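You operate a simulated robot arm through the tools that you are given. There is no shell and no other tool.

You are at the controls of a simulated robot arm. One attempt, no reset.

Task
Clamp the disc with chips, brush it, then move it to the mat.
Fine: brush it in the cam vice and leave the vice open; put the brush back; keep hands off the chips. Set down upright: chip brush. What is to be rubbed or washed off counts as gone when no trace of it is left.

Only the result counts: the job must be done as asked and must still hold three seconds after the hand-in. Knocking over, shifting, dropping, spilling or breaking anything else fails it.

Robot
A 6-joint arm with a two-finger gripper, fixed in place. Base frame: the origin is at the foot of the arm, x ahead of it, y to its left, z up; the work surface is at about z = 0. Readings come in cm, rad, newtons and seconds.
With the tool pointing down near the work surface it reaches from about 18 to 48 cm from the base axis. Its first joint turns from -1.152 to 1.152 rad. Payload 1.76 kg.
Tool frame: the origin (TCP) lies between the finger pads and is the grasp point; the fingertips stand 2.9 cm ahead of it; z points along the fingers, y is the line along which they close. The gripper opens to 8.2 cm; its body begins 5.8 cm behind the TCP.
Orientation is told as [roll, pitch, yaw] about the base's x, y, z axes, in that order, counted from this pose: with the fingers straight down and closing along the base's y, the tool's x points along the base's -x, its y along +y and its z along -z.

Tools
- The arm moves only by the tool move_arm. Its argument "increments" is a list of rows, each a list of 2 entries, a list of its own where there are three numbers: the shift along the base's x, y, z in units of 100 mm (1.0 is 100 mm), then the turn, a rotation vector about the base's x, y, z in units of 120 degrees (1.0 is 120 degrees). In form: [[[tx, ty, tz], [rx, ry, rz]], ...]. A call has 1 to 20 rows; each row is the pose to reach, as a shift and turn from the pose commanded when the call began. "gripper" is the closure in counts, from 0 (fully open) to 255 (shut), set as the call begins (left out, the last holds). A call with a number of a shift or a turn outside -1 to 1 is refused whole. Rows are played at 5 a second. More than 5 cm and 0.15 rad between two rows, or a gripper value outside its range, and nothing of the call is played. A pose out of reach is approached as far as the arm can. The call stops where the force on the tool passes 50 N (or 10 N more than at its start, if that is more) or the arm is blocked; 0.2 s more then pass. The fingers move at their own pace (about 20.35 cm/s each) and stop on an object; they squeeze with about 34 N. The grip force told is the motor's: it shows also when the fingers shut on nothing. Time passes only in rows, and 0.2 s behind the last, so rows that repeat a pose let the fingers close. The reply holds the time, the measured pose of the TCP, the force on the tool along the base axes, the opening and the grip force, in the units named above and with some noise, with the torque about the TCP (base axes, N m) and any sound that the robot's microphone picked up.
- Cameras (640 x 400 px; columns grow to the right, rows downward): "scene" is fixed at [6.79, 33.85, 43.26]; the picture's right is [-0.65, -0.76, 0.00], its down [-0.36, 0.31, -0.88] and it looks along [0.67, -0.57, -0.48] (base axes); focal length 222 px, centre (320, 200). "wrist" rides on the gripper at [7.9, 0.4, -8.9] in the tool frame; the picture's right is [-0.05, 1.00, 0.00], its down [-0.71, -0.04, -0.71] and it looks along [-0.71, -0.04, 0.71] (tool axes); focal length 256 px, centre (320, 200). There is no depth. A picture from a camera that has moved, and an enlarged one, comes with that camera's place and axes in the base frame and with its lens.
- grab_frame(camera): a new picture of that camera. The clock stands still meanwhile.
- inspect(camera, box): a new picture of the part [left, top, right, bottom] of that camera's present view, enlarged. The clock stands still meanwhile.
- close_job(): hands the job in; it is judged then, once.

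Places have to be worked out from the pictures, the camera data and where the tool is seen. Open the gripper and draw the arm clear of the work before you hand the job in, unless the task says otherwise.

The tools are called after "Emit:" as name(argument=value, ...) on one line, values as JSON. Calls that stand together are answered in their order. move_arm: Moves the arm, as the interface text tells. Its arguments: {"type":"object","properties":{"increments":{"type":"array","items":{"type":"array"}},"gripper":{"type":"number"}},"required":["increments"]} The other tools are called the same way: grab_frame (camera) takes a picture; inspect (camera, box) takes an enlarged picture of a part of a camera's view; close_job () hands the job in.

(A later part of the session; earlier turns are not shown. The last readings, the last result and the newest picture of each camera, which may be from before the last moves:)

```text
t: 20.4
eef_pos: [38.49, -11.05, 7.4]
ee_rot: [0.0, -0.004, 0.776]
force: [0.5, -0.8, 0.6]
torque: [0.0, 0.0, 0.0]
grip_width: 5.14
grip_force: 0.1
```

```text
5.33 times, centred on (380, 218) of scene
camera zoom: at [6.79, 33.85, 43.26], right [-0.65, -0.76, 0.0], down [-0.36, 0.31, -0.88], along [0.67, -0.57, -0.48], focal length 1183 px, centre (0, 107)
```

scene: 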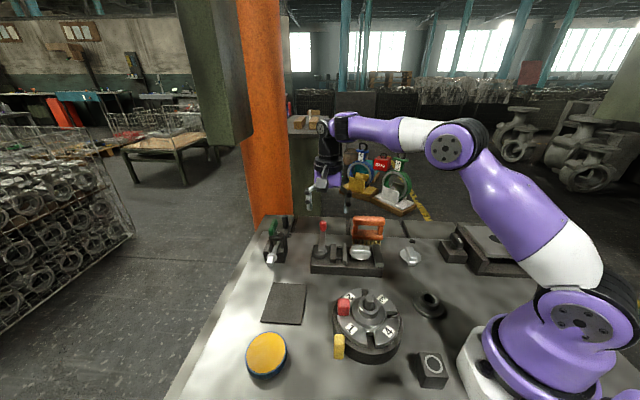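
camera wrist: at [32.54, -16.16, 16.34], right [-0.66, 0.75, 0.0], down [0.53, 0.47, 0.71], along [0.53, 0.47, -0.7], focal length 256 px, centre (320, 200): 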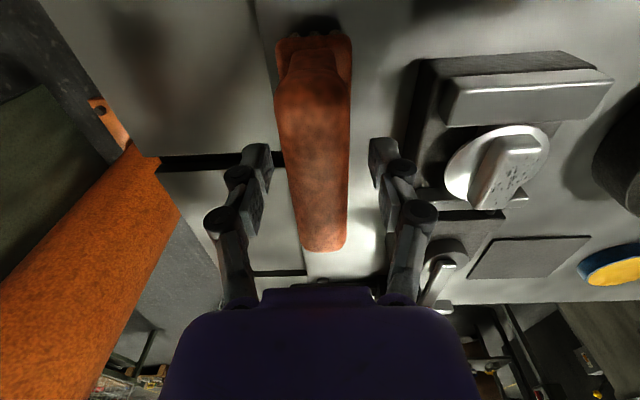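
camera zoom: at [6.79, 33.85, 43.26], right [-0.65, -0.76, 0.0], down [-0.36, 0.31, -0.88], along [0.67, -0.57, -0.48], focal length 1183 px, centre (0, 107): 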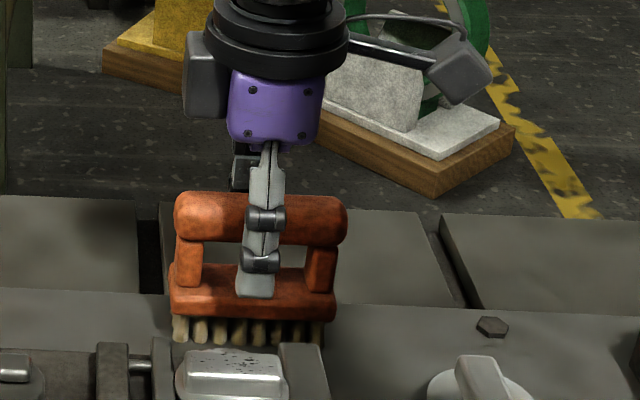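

The bar lies centred between the pads with tips clear of the block. I note this pose as the brush's home (38.49, -11.05, 7.4, yaw 0.776) and close the gripper.

Emit:
move_arm(increments=[[[0, 0, 0], [0, 0, 0]], [[0, 0, 0], [0, 0, 0]], [[0, 0, 0], [0, 0, 0]]], gripper=255)

Emit:
inspect(camera="scene", box=[320, 180, 440, 255])

```text
t: 21.2
eef_pos: [38.55, -11.0, 7.5]
ee_rot: [-0.002, -0.003, 0.777]
force: [-2.5, 1.0, 19.8]
torque: [0.03, 0.19, -0.02]
grip_width: 2.48
grip_force: 33.7
```

```text
5.33 times, centred on (380, 218) of scene
camera zoom: at [6.79, 33.85, 43.26], right [-0.65, -0.76, 0.0], down [-0.36, 0.31, -0.88], along [0.67, -0.57, -0.48], focal length 1183 px, centre (0, 107)
```

zoom: 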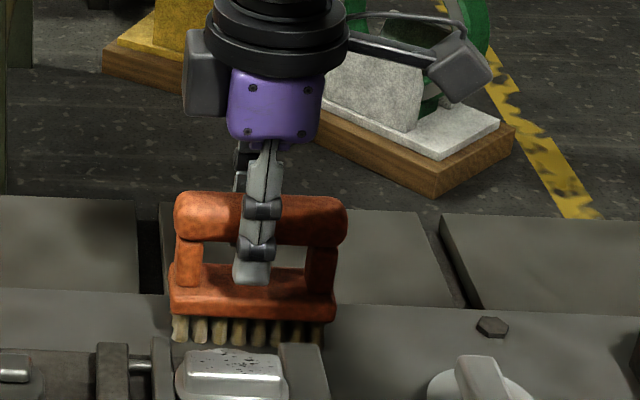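

The handle is gripped at 2.48 cm. I lift the brush straight up.

Emit:
move_arm(increments=[[[0, 0, 0.1], [0, 0, 0]], [[0, 0, 0.3], [0, 0, 0]], [[0, 0, 0.6], [0, 0, 0]], [[0, 0, 0.8], [0, 0, 0]]])

Emit:
grab_frame(camera="wrist")

Emit:
inspect(camera="scene", box=[300, 160, 460, 260])

```text
t: 22.2
eef_pos: [38.47, -11.2, 15.33]
ee_rot: [0.0, -0.003, 0.777]
force: [0.4, 0.9, -2.0]
torque: [-0.01, -0.04, -0.06]
grip_width: 2.47
grip_force: 34.2
```

```text
taken
camera wrist: at [32.61, -16.25, 24.33], right [-0.66, 0.75, 0.0], down [0.53, 0.47, 0.71], along [0.53, 0.47, -0.7], focal length 256 px, centre (320, 200)
```

wrist: 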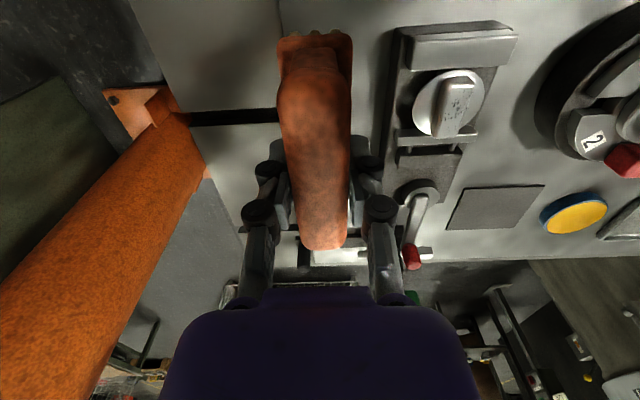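

```text
4.00 times, centred on (380, 210) of scene
camera zoom: at [6.79, 33.85, 43.26], right [-0.65, -0.76, 0.0], down [-0.36, 0.31, -0.88], along [0.67, -0.57, -0.48], focal length 887 px, centre (80, 160)
```

zoom: 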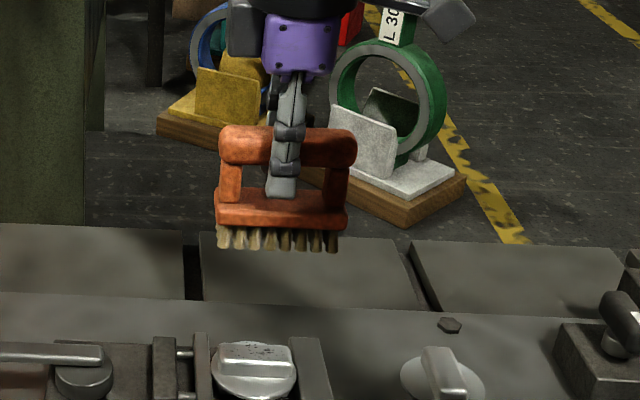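

The brush is held level. Now I take close-ups of the clamped disc to get its position and height.

Emit:
inspect(camera="wrist", box=[390, 60, 518, 140])

Emit:
inspect(camera="scene", box=[336, 236, 400, 276])

```text
5.00 times, centred on (454, 100) of wrist
camera zoom: at [32.61, -16.25, 24.33], right [-0.66, 0.75, 0.0], down [0.53, 0.47, 0.71], along [0.53, 0.47, -0.7], focal length 1280 px, centre (-350, 700)
```

zoom: 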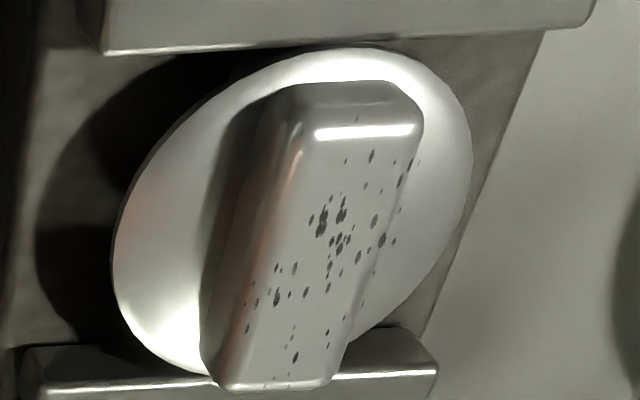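

```text
10.00 times, centred on (368, 256) of scene
camera zoom: at [6.79, 33.85, 43.26], right [-0.65, -0.76, 0.0], down [-0.36, 0.31, -0.88], along [0.67, -0.57, -0.48], focal length 2218 px, centre (-160, -360)
```

zoom: 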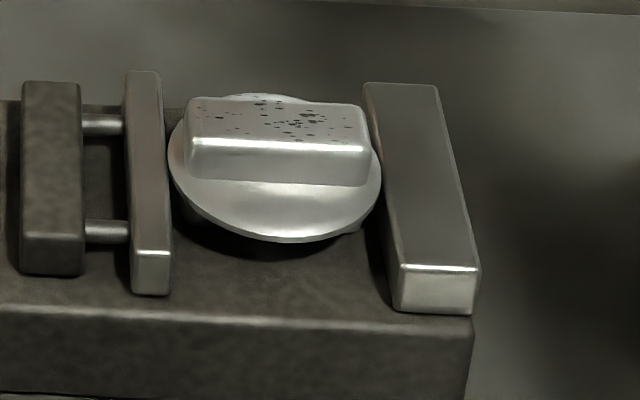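

Triangulating both views puts the centre of the bar's top at about (32.6, -2.5, 5.8). With the brush held, the bristle tips are about 7.4 cm below the TCP. I carry the brush over the disc with the bristles well above it.

Emit:
move_arm(increments=[[[-0.1, 0.15, 0.08], [0, 0, 0]], [[-0.3, 0.45, 0.08], [0, 0, 0]], [[-0.5, 0.75, 0.08], [0, 0, 0]], [[-0.587, 0.87, 0.08], [0, 0, 0]]])

Emit:
inspect(camera="scene", box=[300, 190, 428, 270])

Emit:
grab_frame(camera="wrist")

```text
t: 23.2
eef_pos: [32.27, -2.14, 15.96]
ee_rot: [-0.001, -0.002, 0.777]
force: [-0.2, 0.3, -0.8]
torque: [-0.01, 0.01, -0.01]
grip_width: 2.46
grip_force: 34.5
```

```text
5.00 times, centred on (364, 230) of scene
camera zoom: at [6.79, 33.85, 43.26], right [-0.65, -0.76, 0.0], down [-0.36, 0.31, -0.88], along [0.67, -0.57, -0.48], focal length 1109 px, centre (100, 50)
```

zoom: 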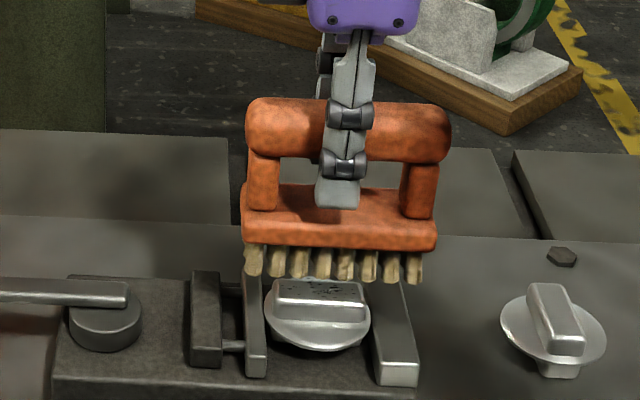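

```text
taken
camera wrist: at [26.4, -7.25, 24.86], right [-0.66, 0.75, 0.0], down [0.53, 0.47, 0.71], along [0.53, 0.47, -0.7], focal length 256 px, centre (320, 200)
```

wrist: 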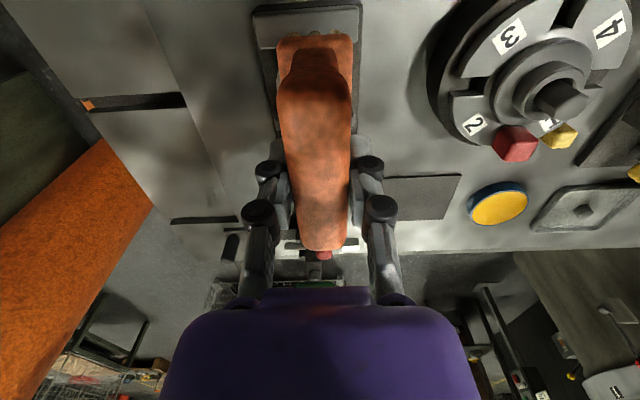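

The brush is above the bar, about 0.45 cm to one side. I centre it and lower it to just above the estimated contact height.

Emit:
move_arm(increments=[[[0.033, -0.032, -0.1], [0, 0, 0]], [[0.033, -0.032, -0.2], [0, 0, 0]], [[0.033, -0.032, -0.23], [0, 0, 0]], [[0.033, -0.032, -0.23], [0, 0, 0]]])

Emit:
inspect(camera="scene", box=[320, 220, 400, 270])

```text
t: 24.2
eef_pos: [32.62, -2.38, 13.87]
ee_rot: [0.0, -0.005, 0.777]
force: [-0.8, 0.2, -1.5]
torque: [0.0, 0.03, 0.02]
grip_width: 2.47
grip_force: 34.6
```

```text
8.00 times, centred on (360, 245) of scene
camera zoom: at [6.79, 33.85, 43.26], right [-0.65, -0.76, 0.0], down [-0.36, 0.31, -0.88], along [0.67, -0.57, -0.48], focal length 1775 px, centre (0, -160)
```

zoom: 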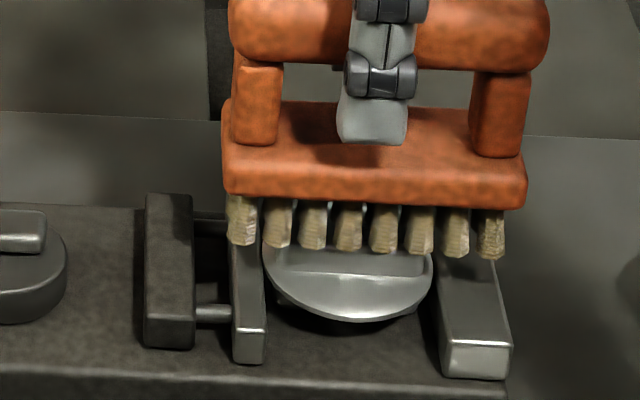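

There is no contact yet at z 13.87. I lower in 1 mm steps and watch the vertical force.

Emit:
move_arm(increments=[[[0, 0, -0.01], [0, 0, 0]], [[0, 0, -0.02], [0, 0, 0]], [[0, 0, -0.03], [0, 0, 0]], [[0, 0, -0.04], [0, 0, 0]], [[0, 0, -0.04], [0, 0, 0]]])

```text
t: 25.4
eef_pos: [32.68, -2.56, 13.56]
ee_rot: [-0.002, -0.006, 0.776]
force: [-2.0, -4.1, 14.3]
torque: [-0.29, 0.19, 0.01]
grip_width: 2.46
grip_force: 33.8
```

Contact is made at about z 13.55 with 14 N. I ease off slightly and make strokes across the bar, perpendicular to the brush.

Emit:
move_arm(increments=[[[0.0, 0.0, 0.005], [0, 0, 0]], [[0.049, -0.05, 0.005], [0, 0, 0]], [[0.098, -0.1, 0.005], [0, 0, 0]], [[0.049, -0.05, 0.005], [0, 0, 0]], [[0, 0, 0.005], [0, 0, 0]], [[-0.049, 0.05, 0.005], [0, 0, 0]], [[-0.098, 0.1, 0.005], [0, 0, 0]], [[-0.049, 0.05, 0.005], [0, 0, 0]], [[0, 0, 0.005], [0, 0, 0]]])

Emit:
inspect(camera="scene", box=[320, 220, 400, 270])

```text
t: 27.4
eef_pos: [32.76, -2.41, 13.62]
ee_rot: [0.0, -0.004, 0.777]
force: [0.2, -0.3, -1.8]
torque: [0.01, -0.01, 0.0]
grip_width: 2.45
grip_force: 33.6
```

```text
8.00 times, centred on (360, 245) of scene
camera zoom: at [6.79, 33.85, 43.26], right [-0.65, -0.76, 0.0], down [-0.36, 0.31, -0.88], along [0.67, -0.57, -0.48], focal length 1775 px, centre (0, -160)
```

zoom: 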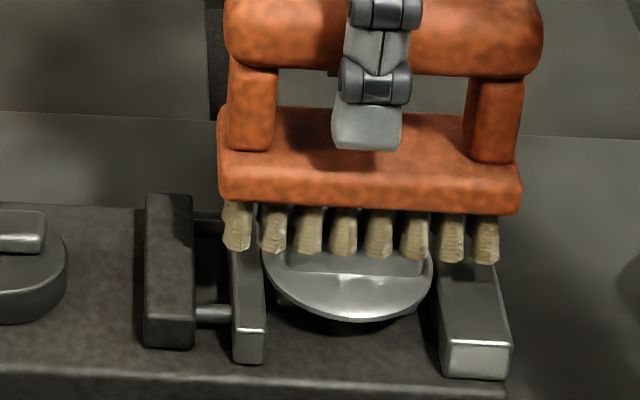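

After the strokes the force is back to weight only, so contact was lost with the small lift. I lower again gently to find a light contact.

Emit:
move_arm(increments=[[[0, 0, -0.005], [0, 0, 0]], [[0, 0, -0.005], [0, 0, 0]], [[0, 0, -0.005], [0, 0, 0]]])

Emit:
move_arm(increments=[[[0, 0, -0.005], [0, 0, 0]], [[0, 0, -0.005], [0, 0, 0]], [[0, 0, -0.005], [0, 0, 0]]])

```text
t: 28.2
eef_pos: [32.52, -2.46, 13.67]
ee_rot: [-0.002, -0.003, 0.777]
force: [-0.5, 0.2, -0.6]
torque: [0.03, -0.02, 0.07]
grip_width: 2.47
grip_force: 34.1
```

```text
t: 29.0
eef_pos: [32.72, -2.53, 13.54]
ee_rot: [-0.003, -0.004, 0.776]
force: [0.8, 0.5, 0.0]
torque: [0.05, -0.07, -0.01]
grip_width: 2.44
grip_force: 34.5
```

There is only a trace of contact. I lower 0.5 mm more and check.

Emit:
move_arm(increments=[[[0, 0, -0.005], [0, 0, 0]], [[0, 0, -0.005], [0, 0, 0]], [[0, 0, -0.005], [0, 0, 0]]])

```text
t: 29.8
eef_pos: [32.71, -2.44, 13.45]
ee_rot: [-0.003, -0.004, 0.778]
force: [-5.1, -1.0, 23.5]
torque: [-0.15, 0.33, -0.01]
grip_width: 2.49
grip_force: 34.1
```

Contact is stiff (23 N). I raise 0.3 mm for a lighter press and stroke back and forth across the bar.

Emit:
move_arm(increments=[[[0, 0, 0.003], [0, 0, 0]], [[0.035, -0.035, 0.003], [0, 0, 0]], [[0.07, -0.071, 0.003], [0, 0, 0]], [[0.098, -0.1, 0.003], [0, 0, 0]], [[0.07, -0.071, 0.003], [0, 0, 0]], [[0.035, -0.035, 0.003], [0, 0, 0]], [[0, 0, 0.003], [0, 0, 0]], [[-0.035, 0.035, 0.003], [0, 0, 0]], [[-0.07, 0.071, 0.003], [0, 0, 0]], [[-0.098, 0.1, 0.003], [0, 0, 0]], [[-0.07, 0.071, 0.003], [0, 0, 0]], [[-0.035, 0.035, 0.003], [0, 0, 0]], [[0, 0, 0.003], [0, 0, 0]]])

Emit:
inspect(camera="scene", box=[320, 220, 400, 270])

```text
t: 32.6
eef_pos: [32.74, -2.68, 13.46]
ee_rot: [0.0, -0.004, 0.78]
force: [-4.6, 3.7, 17.9]
torque: [0.24, 0.09, 0.03]
grip_width: 2.49
grip_force: 34.9
```

```text
8.00 times, centred on (360, 245) of scene
camera zoom: at [6.79, 33.85, 43.26], right [-0.65, -0.76, 0.0], down [-0.36, 0.31, -0.88], along [0.67, -0.57, -0.48], focal length 1775 px, centre (0, -160)
```

zoom: 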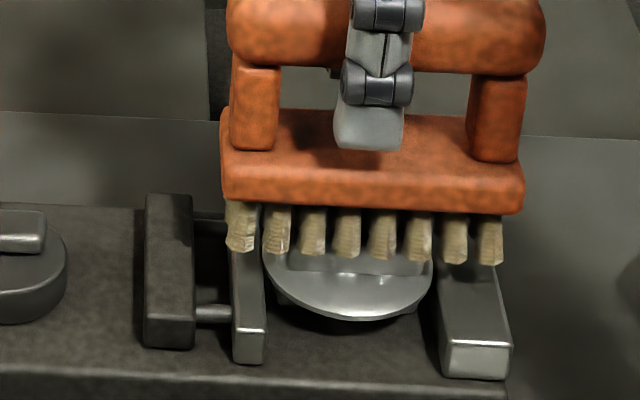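

Contact held through this set of strokes (18 N). I lift the brush and check how many chips remain.

Emit:
move_arm(increments=[[[0, 0, 0.15], [0, 0, 0]], [[0.1, -0.1, 0.35], [0, 0, 0]], [[0.25, -0.25, 0.5], [0, 0, 0]]])

Emit:
inspect(camera="scene", box=[336, 236, 400, 276])

Emit:
inspect(camera="scene", box=[300, 180, 428, 260])

```text
t: 33.4
eef_pos: [35.14, -5.26, 18.56]
ee_rot: [0.0, -0.001, 0.774]
force: [0.8, 0.2, -2.0]
torque: [-0.01, 0.01, 0.0]
grip_width: 2.47
grip_force: 33.5
```

```text
10.00 times, centred on (368, 256) of scene
camera zoom: at [6.79, 33.85, 43.26], right [-0.65, -0.76, 0.0], down [-0.36, 0.31, -0.88], along [0.67, -0.57, -0.48], focal length 2218 px, centre (-160, -360)
```

zoom: 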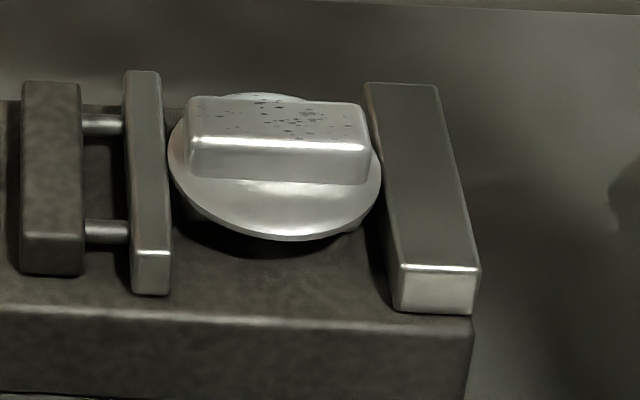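

```text
5.00 times, centred on (364, 220) of scene
camera zoom: at [6.79, 33.85, 43.26], right [-0.65, -0.76, 0.0], down [-0.36, 0.31, -0.88], along [0.67, -0.57, -0.48], focal length 1109 px, centre (100, 100)
```

zoom: 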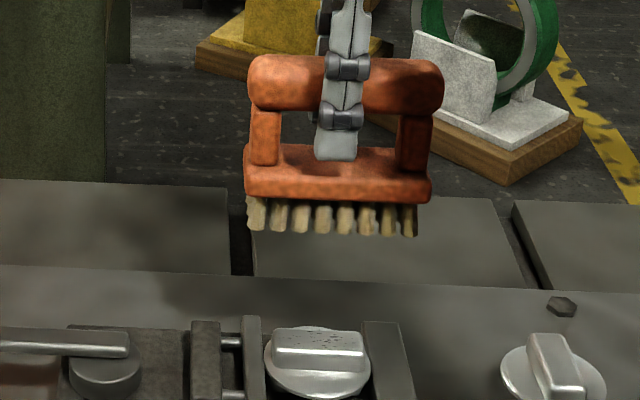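

The chips have faded but are not gone, so brushing works and needs more passes. I return to the contact pose and make a longer series of strokes.

Emit:
move_arm(increments=[[[-0.15, 0.15, -0.15], [0, 0, 0]], [[-0.25, 0.25, -0.35], [0, 0, 0]], [[-0.25, 0.25, -0.46], [0, 0, 0]], [[-0.25, 0.25, -0.49], [0, 0, 0]], [[-0.25, 0.25, -0.5], [0, 0, 0]], [[-0.25, 0.25, -0.5], [0, 0, 0]]])

```text
t: 34.8
eef_pos: [32.64, -2.72, 13.48]
ee_rot: [0.001, -0.002, 0.778]
force: [0.6, 0.3, -2.4]
torque: [-0.04, 0.03, -0.02]
grip_width: 2.49
grip_force: 33.7
```

The brush shifted a little in the grip and now just hovers. I lower 0.5 mm to regain contact.

Emit:
move_arm(increments=[[[0, 0, -0.005], [0, 0, 0]], [[0, 0, -0.005], [0, 0, 0]], [[0, 0, -0.005], [0, 0, 0]]])

```text
t: 35.6
eef_pos: [32.84, -2.66, 13.41]
ee_rot: [-0.001, -0.005, 0.777]
force: [-0.2, 0.0, -1.5]
torque: [-0.04, 0.07, 0.0]
grip_width: 2.47
grip_force: 33.6
```

Emit:
move_arm(increments=[[[0, 0, -0.003], [0, 0, 0]], [[0, 0, -0.006], [0, 0, 0]], [[0, 0, -0.006], [0, 0, 0]]])

```text
t: 36.4
eef_pos: [32.83, -2.58, 13.24]
ee_rot: [-0.002, -0.007, 0.778]
force: [-0.8, -0.9, 16.6]
torque: [0.06, -0.1, -0.08]
grip_width: 2.49
grip_force: 34.0
```

Contact is 17 N. I run a long series of strokes across the bar.

Emit:
move_arm(increments=[[[0.049, -0.05, 0], [0, 0, 0]], [[0.098, -0.1, 0], [0, 0, 0]], [[0.049, -0.05, 0], [0, 0, 0]], [[0, 0, 0], [0, 0, 0]], [[-0.049, 0.05, 0], [0, 0, 0]], [[-0.098, 0.1, 0], [0, 0, 0]], [[-0.049, 0.05, 0], [0, 0, 0]], [[0, 0, 0], [0, 0, 0]], [[0.049, -0.05, 0], [0, 0, 0]], [[0.098, -0.1, 0], [0, 0, 0]], [[0.049, -0.05, 0], [0, 0, 0]], [[0, 0, 0], [0, 0, 0]], [[-0.049, 0.05, 0], [0, 0, 0]], [[-0.098, 0.1, 0], [0, 0, 0]], [[-0.049, 0.05, 0], [0, 0, 0]], [[0, 0, 0], [0, 0, 0]]])

```text
t: 39.8
eef_pos: [32.58, -2.58, 13.44]
ee_rot: [0.0, -0.004, 0.777]
force: [0.8, -0.9, -1.9]
torque: [0.02, 0.01, 0.01]
grip_width: 2.44
grip_force: 34.2
```

Contact was lost during the series, so the brush slips up slightly under load. I'll lower progressively while stroking.

Emit:
move_arm(increments=[[[0, 0, -0.004], [0, 0, 0]], [[0, 0, -0.006], [0, 0, 0]], [[0, 0, -0.006], [0, 0, 0]]])

```text
t: 40.6
eef_pos: [32.69, -2.51, 13.21]
ee_rot: [-0.002, -0.002, 0.775]
force: [0.2, -0.3, 1.0]
torque: [-0.09, 0.0, 0.01]
grip_width: 2.47
grip_force: 33.6
```

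The contact is light (about 3 N). I stroke with a slight progressive lowering to keep a moderate press.

Emit:
move_arm(increments=[[[0, 0, -0.002], [0, 0, 0]], [[0.049, -0.05, -0.002], [0, 0, 0]], [[0.098, -0.1, -0.002], [0, 0, 0]], [[0.049, -0.05, -0.003], [0, 0, 0]], [[0, 0, -0.003], [0, 0, 0]], [[-0.049, 0.05, -0.003], [0, 0, 0]], [[-0.098, 0.1, -0.003], [0, 0, 0]], [[-0.049, 0.05, -0.004], [0, 0, 0]], [[0, 0, -0.004], [0, 0, 0]]])

Emit:
move_arm(increments=[[[0, 0, -0.001], [0, 0, 0]], [[0.049, -0.05, -0.001], [0, 0, 0]], [[0.098, -0.1, -0.001], [0, 0, 0]], [[0.049, -0.05, -0.002], [0, 0, 0]], [[0, 0, -0.002], [0, 0, 0]], [[-0.049, 0.05, -0.002], [0, 0, 0]], [[-0.098, 0.1, -0.002], [0, 0, 0]], [[-0.049, 0.05, -0.003], [0, 0, 0]], [[0, 0, -0.003], [0, 0, 0]]])

Emit:
inspect(camera="scene", box=[320, 220, 400, 270])

```text
t: 42.6
eef_pos: [32.6, -2.63, 13.31]
ee_rot: [0.0, -0.004, 0.779]
force: [-2.4, 2.2, 6.9]
torque: [0.09, 0.1, 0.03]
grip_width: 2.46
grip_force: 33.3
```

```text
t: 44.6
eef_pos: [32.85, -2.51, 13.1]
ee_rot: [-0.001, -0.004, 0.777]
force: [0.1, -0.1, -1.2]
torque: [0.0, 0.03, -0.01]
grip_width: 2.48
grip_force: 34.0
```

```text
8.00 times, centred on (360, 245) of scene
camera zoom: at [6.79, 33.85, 43.26], right [-0.65, -0.76, 0.0], down [-0.36, 0.31, -0.88], along [0.67, -0.57, -0.48], focal length 1775 px, centre (0, -160)
```

zoom: 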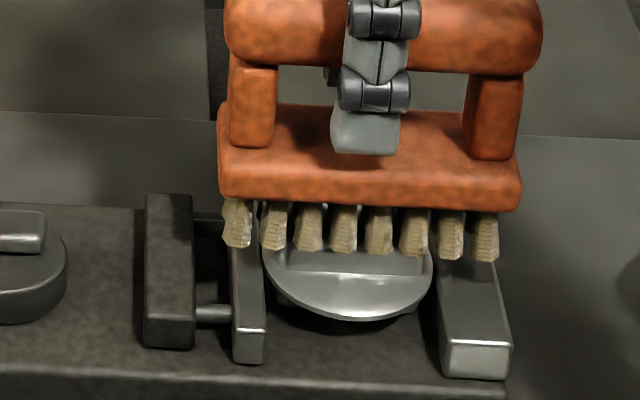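

Contact faded again toward the end. I lift to check progress on the chips.

Emit:
move_arm(increments=[[[0, 0, 0.15], [0, 0, 0]], [[0.1, -0.1, 0.35], [0, 0, 0]], [[0.25, -0.25, 0.5], [0, 0, 0]]])

Emit:
inspect(camera="scene", box=[336, 236, 400, 276])

Emit:
inspect(camera="scene", box=[330, 180, 410, 230])

```text
t: 45.4
eef_pos: [35.45, -5.14, 18.27]
ee_rot: [0.002, -0.004, 0.777]
force: [0.5, 0.8, -1.9]
torque: [-0.03, -0.03, -0.01]
grip_width: 2.46
grip_force: 33.7
```

```text
10.00 times, centred on (368, 256) of scene
camera zoom: at [6.79, 33.85, 43.26], right [-0.65, -0.76, 0.0], down [-0.36, 0.31, -0.88], along [0.67, -0.57, -0.48], focal length 2218 px, centre (-160, -360)
```

zoom: 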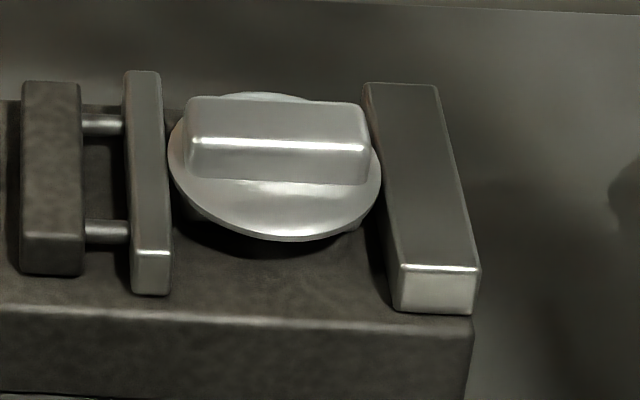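

```text
8.00 times, centred on (370, 205) of scene
camera zoom: at [6.79, 33.85, 43.26], right [-0.65, -0.76, 0.0], down [-0.36, 0.31, -0.88], along [0.67, -0.57, -0.48], focal length 1775 px, centre (-80, 160)
```

zoom: 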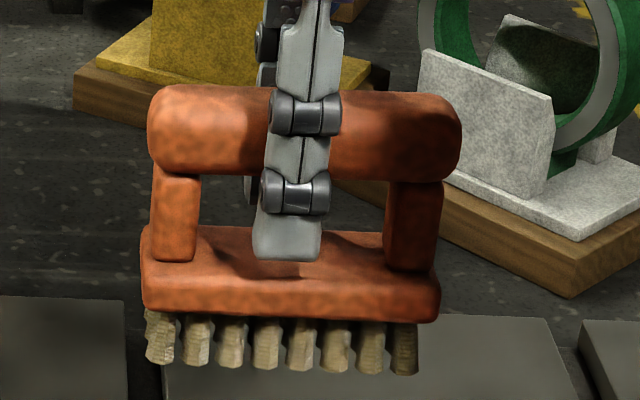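

The chips look gone from here. I check with stronger magnification from both cameras.

Emit:
inspect(camera="scene", box=[350, 240, 382, 260])

Emit:
grab_frame(camera="wrist")

```text
16.00 times, centred on (366, 250) of scene
camera zoom: at [6.79, 33.85, 43.26], right [-0.65, -0.76, 0.0], down [-0.36, 0.31, -0.88], along [0.67, -0.57, -0.48], focal length 3549 px, centre (-416, -600)
```

zoom: 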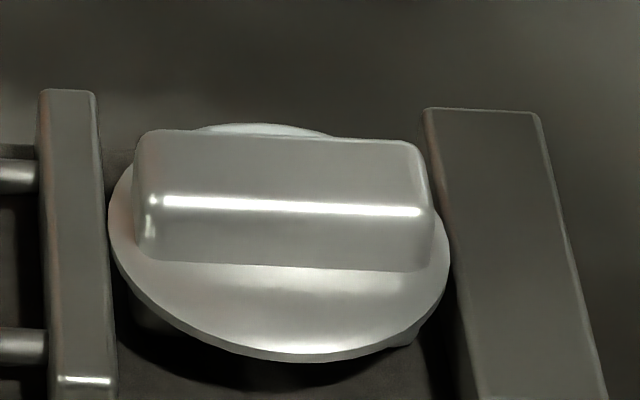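

```text
taken
camera wrist: at [29.54, -10.19, 27.2], right [-0.66, 0.75, 0.0], down [0.53, 0.47, 0.71], along [0.53, 0.47, -0.71], focal length 256 px, centre (320, 200)
```

wrist: 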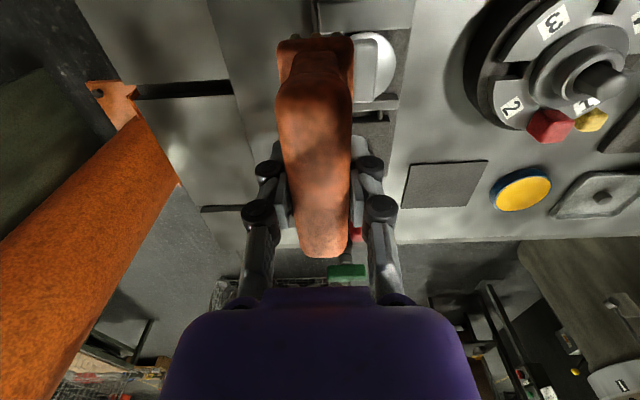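

From the scene camera the surface is clean. I carry the brush back over its home spot, where the wrist camera can see the disc's top unobstructed.

Emit:
move_arm(increments=[[[0.15, -0.3, 0], [0, 0, 0]], [[0.304, -0.588, 0], [0, 0, 0]], [[0.304, -0.588, -0.2], [0, 0, 0]]])

Emit:
inspect(camera="wrist", box=[390, 60, 518, 140])

Emit:
grab_frame(camera="wrist")

```text
t: 46.2
eef_pos: [38.31, -10.86, 16.43]
ee_rot: [0.0, -0.003, 0.779]
force: [0.0, -1.1, -1.6]
torque: [0.04, 0.03, 0.04]
grip_width: 2.48
grip_force: 33.8
```

```text
5.00 times, centred on (454, 100) of wrist
camera zoom: at [32.5, -16.04, 25.29], right [-0.66, 0.75, 0.0], down [0.53, 0.47, 0.71], along [0.53, 0.47, -0.71], focal length 1280 px, centre (-350, 700)
```

zoom: 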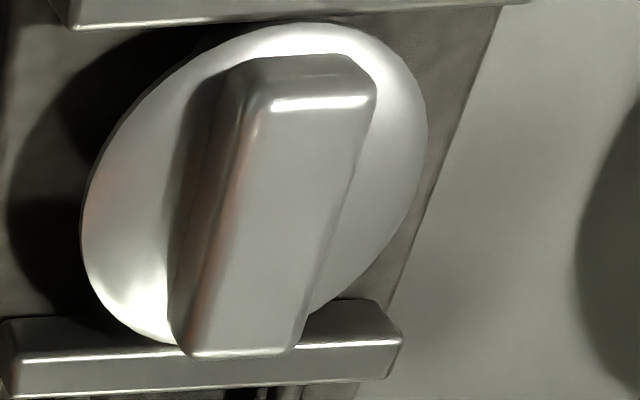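

```text
taken
camera wrist: at [32.5, -16.04, 25.29], right [-0.66, 0.75, 0.0], down [0.53, 0.47, 0.71], along [0.53, 0.47, -0.71], focal length 256 px, centre (320, 200)
```

wrist: 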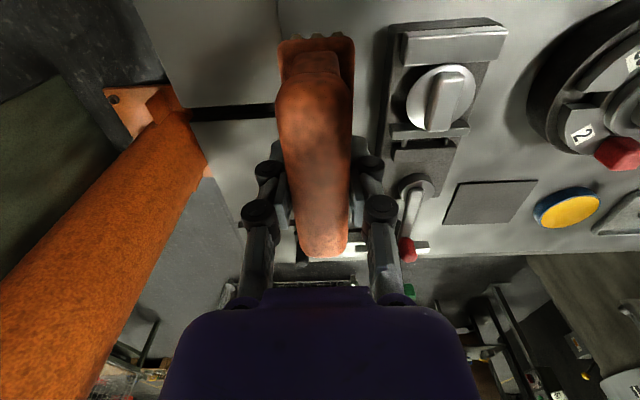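

The bar's top is clean here too. I take one more close look for faint traces before putting the brush down.

Emit:
inspect(camera="wrist", box=[416, 66, 480, 106])

Emit:
inspect(camera="wrist", box=[416, 96, 480, 136])

Emit:
inspect(camera="scene", box=[354, 243, 378, 258])

```text
10.00 times, centred on (448, 86) of wrist
camera zoom: at [32.5, -16.04, 25.29], right [-0.66, 0.75, 0.0], down [0.53, 0.47, 0.71], along [0.53, 0.47, -0.71], focal length 2560 px, centre (-960, 1340)
```

zoom: 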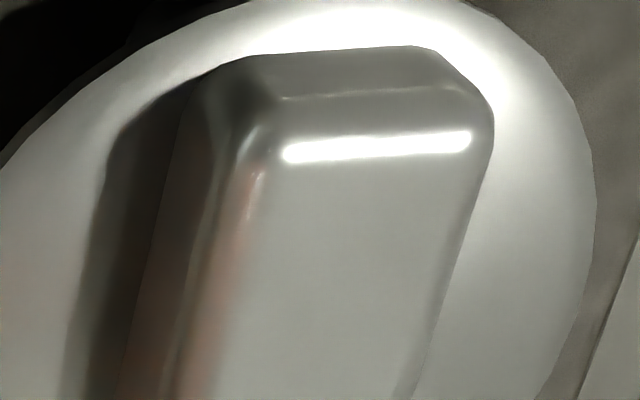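

```text
10.00 times, centred on (448, 116) of wrist
camera zoom: at [32.5, -16.04, 25.29], right [-0.66, 0.75, 0.0], down [0.53, 0.47, 0.71], along [0.53, 0.47, -0.71], focal length 2560 px, centre (-960, 1040)
```

zoom: 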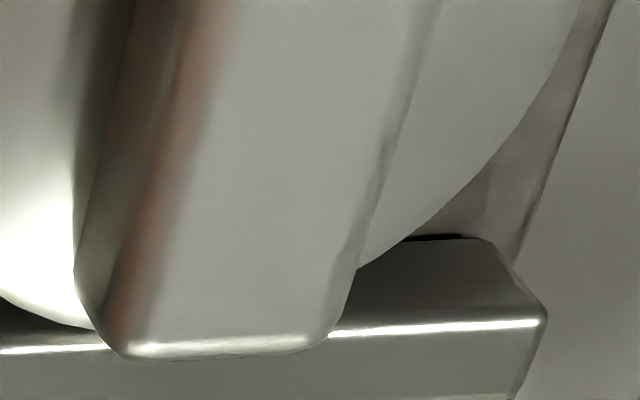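

```text
16.00 times, centred on (366, 250) of scene
camera zoom: at [6.8, 33.85, 43.26], right [-0.65, -0.76, 0.0], down [-0.36, 0.31, -0.88], along [0.67, -0.57, -0.48], focal length 3549 px, centre (-416, -608)
```

zoom: 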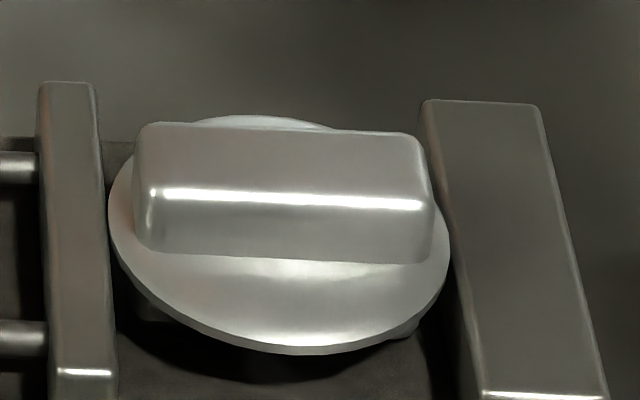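

No trace is visible. As insurance against faint remnants, I go back for one more set of strokes before parking the brush.

Emit:
move_arm(increments=[[[-0.2, 0.3, 0], [0, 0, 0]], [[-0.4, 0.6, 0], [0, 0, 0]], [[-0.554, 0.838, 0], [0, 0, 0]], [[-0.554, 0.838, -0.2], [0, 0, 0]], [[-0.554, 0.838, -0.28], [0, 0, 0]], [[-0.554, 0.838, -0.3], [0, 0, 0]], [[-0.554, 0.838, -0.303], [0, 0, 0]], [[-0.554, 0.838, -0.303], [0, 0, 0]]])

```text
t: 48.0
eef_pos: [32.83, -2.58, 13.0]
ee_rot: [0.0, -0.002, 0.776]
force: [-0.1, -1.1, -1.1]
torque: [-0.01, 0.02, -0.02]
grip_width: 2.52
grip_force: 33.7
```

Emit:
move_arm(increments=[[[0, 0, -0.003], [0, 0, 0]], [[0, 0, -0.006], [0, 0, 0]], [[0, 0, -0.006], [0, 0, 0]]])

```text
t: 48.8
eef_pos: [32.88, -2.64, 13.04]
ee_rot: [0.0, -0.002, 0.777]
force: [0.2, 0.5, -0.3]
torque: [-0.02, 0.0, -0.01]
grip_width: 2.39
grip_force: 33.8
```

The contact is very light so far. I lower 0.5 mm more.

Emit:
move_arm(increments=[[[0, 0, -0.003], [0, 0, 0]], [[0, 0, -0.005], [0, 0, 0]], [[0, 0, -0.005], [0, 0, 0]]])

```text
t: 49.6
eef_pos: [32.8, -2.47, 13.12]
ee_rot: [0.0, -0.004, 0.778]
force: [-0.8, 0.1, 0.2]
torque: [-0.02, -0.03, 0.04]
grip_width: 2.39
grip_force: 34.2
```

Contact is about 2 N. I stroke with progressive lowering.

Emit:
move_arm(increments=[[[0, 0, -0.003], [0, 0, 0]], [[0.049, -0.05, -0.003], [0, 0, 0]], [[0.098, -0.1, -0.003], [0, 0, 0]], [[0.049, -0.05, -0.004], [0, 0, 0]], [[0, 0, -0.004], [0, 0, 0]], [[-0.049, 0.05, -0.004], [0, 0, 0]], [[-0.098, 0.1, -0.004], [0, 0, 0]], [[-0.049, 0.05, -0.005], [0, 0, 0]], [[0, 0, -0.005], [0, 0, 0]]])

Emit:
inspect(camera="scene", box=[320, 220, 400, 270])

```text
t: 51.6
eef_pos: [32.62, -2.63, 13.0]
ee_rot: [-0.001, -0.003, 0.78]
force: [-0.1, 0.1, -2.4]
torque: [0.03, 0.02, 0.01]
grip_width: 2.38
grip_force: 33.9
```

```text
8.00 times, centred on (360, 245) of scene
camera zoom: at [6.79, 33.85, 43.26], right [-0.65, -0.76, 0.0], down [-0.36, 0.31, -0.88], along [0.67, -0.57, -0.48], focal length 1775 px, centre (0, -160)
```

zoom: 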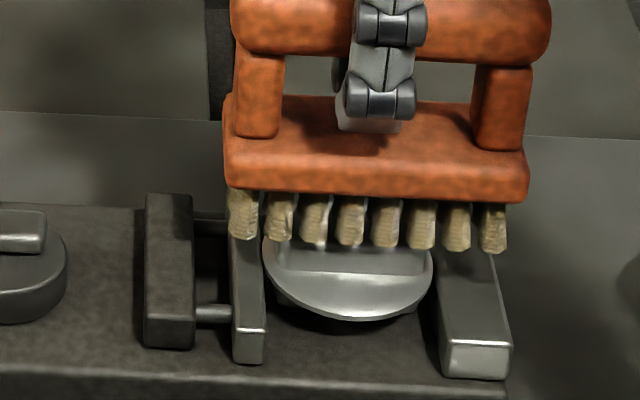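

The brush seems to have tilted in the grip. I lift it clear and look at it from both cameras.

Emit:
move_arm(increments=[[[0, 0, 0.15], [0, 0, 0]], [[0.1, -0.1, 0.35], [0, 0, 0]], [[0.25, -0.25, 0.5], [0, 0, 0]]])

Emit:
inspect(camera="scene", box=[330, 180, 410, 230])

Emit:
inspect(camera="scene", box=[350, 240, 382, 260])

Emit:
grab_frame(camera="wrist")

```text
t: 52.4
eef_pos: [35.17, -5.06, 18.16]
ee_rot: [-0.002, -0.003, 0.78]
force: [-0.8, 0.0, -1.5]
torque: [0.04, 0.01, -0.03]
grip_width: 2.38
grip_force: 34.8
```

```text
8.00 times, centred on (370, 205) of scene
camera zoom: at [6.79, 33.85, 43.26], right [-0.65, -0.76, 0.0], down [-0.36, 0.31, -0.88], along [0.67, -0.57, -0.48], focal length 1775 px, centre (-80, 160)
```

zoom: 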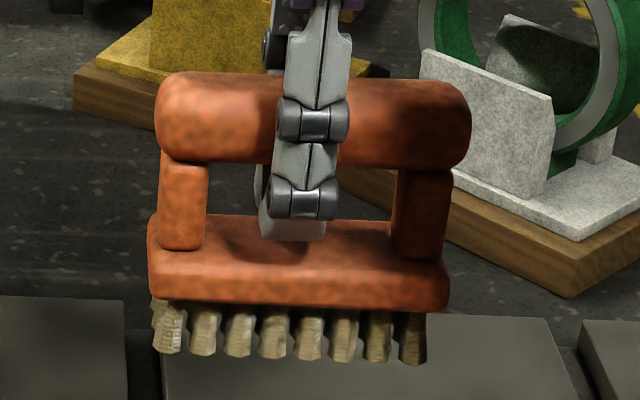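

```text
16.00 times, centred on (366, 250) of scene
camera zoom: at [6.79, 33.85, 43.26], right [-0.65, -0.76, 0.0], down [-0.36, 0.31, -0.88], along [0.67, -0.57, -0.48], focal length 3549 px, centre (-416, -600)
```

zoom: 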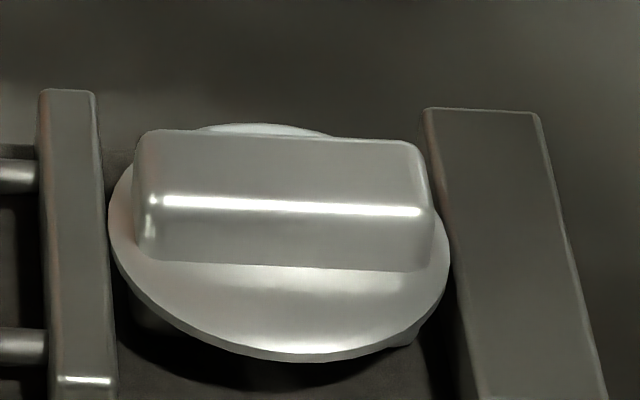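

```text
taken
camera wrist: at [29.31, -10.28, 27.02], right [-0.66, 0.75, 0.0], down [0.53, 0.47, 0.71], along [0.53, 0.47, -0.7], focal length 256 px, centre (320, 200)
```

wrist: 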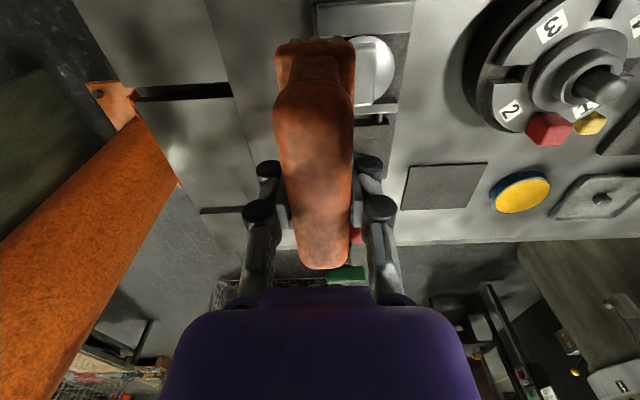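

The brush has slid about 1 cm up in the grip but is still level and square, and the disc's bar is clean. I carry the brush back over its home spot and lower it partway.

Emit:
move_arm(increments=[[[0.15, -0.3, 0], [0, 0, 0]], [[0.304, -0.588, 0], [0, 0, 0]], [[0.304, -0.588, -0.3], [0, 0, 0]], [[0.304, -0.588, -0.6], [0, 0, 0]], [[0.304, -0.588, -0.76], [0, 0, 0]]])

Emit:
inspect(camera="scene", box=[330, 190, 426, 250])

Emit:
grab_frame(camera="wrist")

```text
t: 53.6
eef_pos: [38.36, -11.05, 10.31]
ee_rot: [-0.001, -0.003, 0.777]
force: [0.9, -0.1, -1.4]
torque: [0.0, 0.01, 0.0]
grip_width: 2.37
grip_force: 34.1
```

```text
6.67 times, centred on (378, 220) of scene
camera zoom: at [6.79, 33.85, 43.26], right [-0.65, -0.76, 0.0], down [-0.36, 0.31, -0.88], along [0.67, -0.57, -0.48], focal length 1479 px, centre (-67, 67)
```

zoom: 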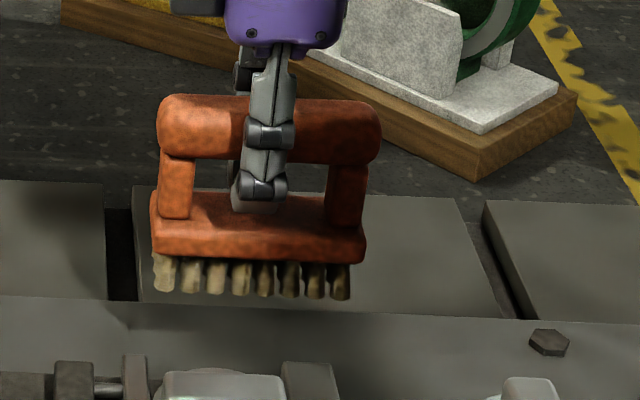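

```text
taken
camera wrist: at [32.51, -16.2, 19.28], right [-0.66, 0.75, 0.0], down [0.53, 0.47, 0.71], along [0.53, 0.47, -0.7], focal length 256 px, centre (320, 200)
```

wrist: 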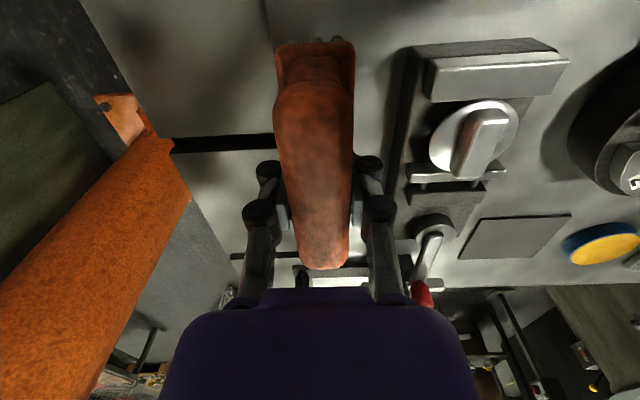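

It hangs square above its home spot. I lower it toward the table, slowing near contact.

Emit:
move_arm(increments=[[[0, 0, -0.15], [0, 0, 0]], [[0, 0, -0.28], [0, 0, 0]], [[0, 0, -0.34], [0, 0, 0]], [[0, 0, -0.36], [0, 0, 0]], [[0, 0, -0.36], [0, 0, 0]]])

Emit:
inspect(camera="scene", box=[330, 200, 426, 260])

```text
t: 54.8
eef_pos: [38.31, -11.03, 6.96]
ee_rot: [0.0, -0.003, 0.777]
force: [0.5, 0.6, -1.9]
torque: [0.01, 0.02, -0.01]
grip_width: 2.38
grip_force: 33.7
```

```text
6.67 times, centred on (378, 230) of scene
camera zoom: at [6.79, 33.85, 43.26], right [-0.65, -0.76, 0.0], down [-0.36, 0.31, -0.88], along [0.67, -0.57, -0.48], focal length 1479 px, centre (-67, 0)
```

zoom: 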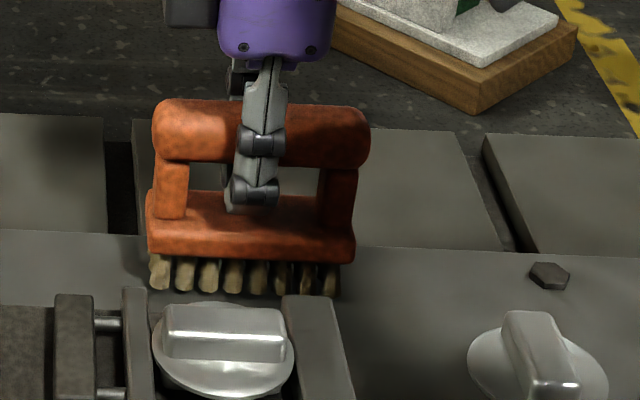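

It is still about 0.4 cm above the table and in line with its original image position. I lower in 1 mm steps.

Emit:
move_arm(increments=[[[0, 0, -0.01], [0, 0, 0]], [[0, 0, -0.02], [0, 0, 0]], [[0, 0, -0.03], [0, 0, 0]], [[0, 0, -0.03], [0, 0, 0]]])

Emit:
move_arm(increments=[[[0, 0, -0.005], [0, 0, 0]], [[0, 0, -0.01], [0, 0, 0]], [[0, 0, -0.01], [0, 0, 0]]])

```text
t: 55.8
eef_pos: [38.31, -10.95, 6.41]
ee_rot: [0.001, -0.004, 0.777]
force: [0.2, 0.5, -1.2]
torque: [-0.04, 0.01, -0.02]
grip_width: 2.36
grip_force: 33.9
```

```text
t: 56.6
eef_pos: [38.44, -10.94, 6.39]
ee_rot: [-0.003, -0.002, 0.778]
force: [-2.6, -1.1, 7.5]
torque: [-0.37, 0.47, -0.08]
grip_width: 2.39
grip_force: 33.9
```

The near end of the bristles touches first (9 N). I press 0.5 mm more to let the brush level out, then open the gripper.

Emit:
move_arm(increments=[[[0, 0, -0.005], [0, 0, 0]], [[0, 0, -0.005], [0, 0, 0]]])

Emit:
inspect(camera="scene", box=[330, 200, 426, 260])

```text
t: 57.2
eef_pos: [38.33, -10.99, 6.33]
ee_rot: [-0.002, -0.004, 0.778]
force: [-5.7, 2.1, 16.5]
torque: [0.05, 0.08, -0.01]
grip_width: 2.4
grip_force: 33.6
```

```text
6.67 times, centred on (378, 230) of scene
camera zoom: at [6.79, 33.85, 43.26], right [-0.65, -0.76, 0.0], down [-0.36, 0.31, -0.88], along [0.67, -0.57, -0.48], focal length 1479 px, centre (-67, 0)
```

zoom: 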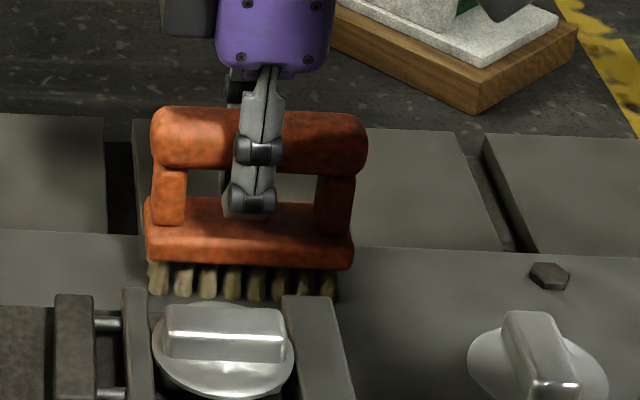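

The brush is level on the table now (torque near zero). I open the fingers in stages.

Emit:
move_arm(increments=[[[0, 0, 0], [0, 0, 0]], [[0, 0, 0], [0, 0, 0]]], gripper=165)

Emit:
move_arm(increments=[[[0, 0, 0], [0, 0, 0]], [[0, 0, 0], [0, 0, 0]]], gripper=95)

Emit:
inspect(camera="scene", box=[330, 200, 426, 260])

Emit:
grab_frame(camera="wrist")

```text
t: 57.8
eef_pos: [38.35, -10.98, 6.34]
ee_rot: [-0.001, -0.003, 0.777]
force: [0.2, -0.1, 0.0]
torque: [-0.02, 0.01, 0.02]
grip_width: 3.15
grip_force: 0.1
```

```text
t: 58.4
eef_pos: [38.37, -10.99, 6.3]
ee_rot: [0.001, -0.002, 0.775]
force: [-0.4, -0.1, -0.2]
torque: [0.0, 0.02, 0.0]
grip_width: 5.16
grip_force: 0.0
```

```text
6.67 times, centred on (378, 230) of scene
camera zoom: at [6.79, 33.85, 43.26], right [-0.65, -0.76, 0.0], down [-0.36, 0.31, -0.88], along [0.67, -0.57, -0.48], focal length 1479 px, centre (-67, 0)
```

zoom: 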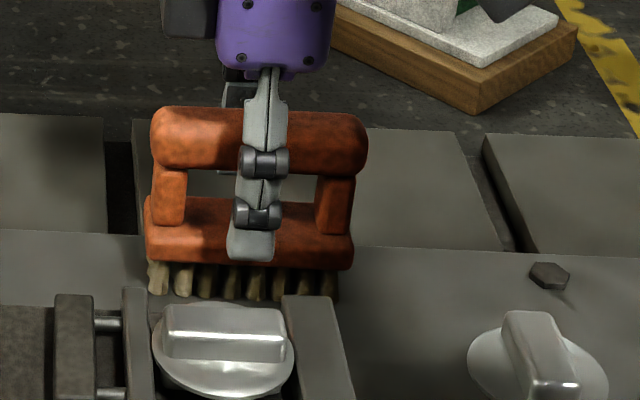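

```text
taken
camera wrist: at [32.48, -16.18, 15.26], right [-0.66, 0.75, 0.0], down [0.53, 0.47, 0.71], along [0.53, 0.47, -0.7], focal length 256 px, centre (320, 200)
```

wrist: 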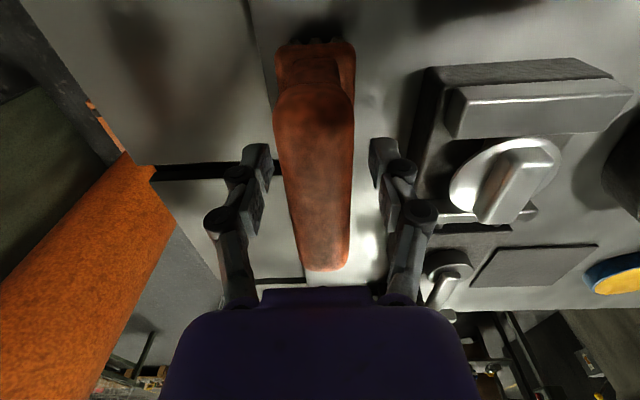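

The brush stands upright at its original spot (it matches the first image within about 1 mm). I lift straight off it and travel back to the lever to open the vice.

Emit:
move_arm(increments=[[[0, 0, 0.3], [0, 0, 0]], [[0, 0, 0.65], [0, 0, 0]], [[0, 0, 1.0], [0, 0, 0]]])

Emit:
move_arm(increments=[[[0.1, 0.33, 0], [0, 0, 0]], [[0.2, 0.66, 0], [0, 0, 0]], [[0.3, 1.0, 0], [0, 0, 0]]])

Emit:
move_arm(increments=[[[0.1, 0.33, 0], [0, 0, 0]], [[0.2, 0.66, 0], [0, 0, 0]], [[0.33, 0.97, 0], [0, 0, 0]]], gripper=130)

Emit:
grab_frame(camera="wrist")

Emit:
inspect(camera="scene", box=[260, 180, 420, 280])

```text
t: 59.2
eef_pos: [38.08, -11.0, 16.35]
ee_rot: [0.0, -0.004, 0.775]
force: [0.5, 0.5, 0.5]
torque: [0.03, 0.0, 0.0]
grip_width: 5.15
grip_force: 0.1
```

```text
t: 60.0
eef_pos: [41.2, -0.89, 16.41]
ee_rot: [0.0, -0.004, 0.776]
force: [-0.7, -0.3, 0.1]
torque: [0.0, 0.02, 0.0]
grip_width: 5.18
grip_force: 0.0
```

```text
t: 60.8
eef_pos: [44.4, 8.8, 16.29]
ee_rot: [0.0, -0.003, 0.778]
force: [0.3, 0.9, 0.4]
torque: [0.0, 0.01, 0.01]
grip_width: 4.03
grip_force: 0.0
```

```text
taken
camera wrist: at [38.49, 3.64, 25.16], right [-0.66, 0.75, 0.0], down [0.53, 0.47, 0.71], along [0.53, 0.47, -0.7], focal length 256 px, centre (320, 200)
```

wrist: 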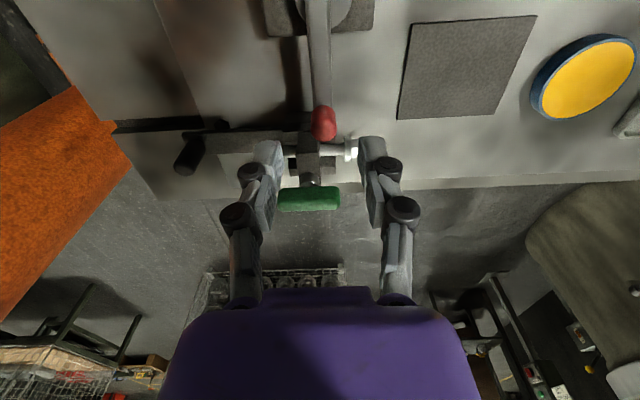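

```text
4.00 times, centred on (340, 230) of scene
camera zoom: at [6.79, 33.85, 43.26], right [-0.65, -0.76, 0.0], down [-0.36, 0.31, -0.88], along [0.67, -0.57, -0.48], focal length 887 px, centre (240, 80)
```

zoom: 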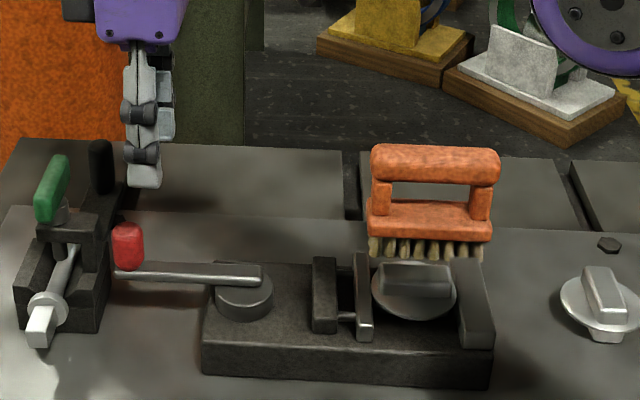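

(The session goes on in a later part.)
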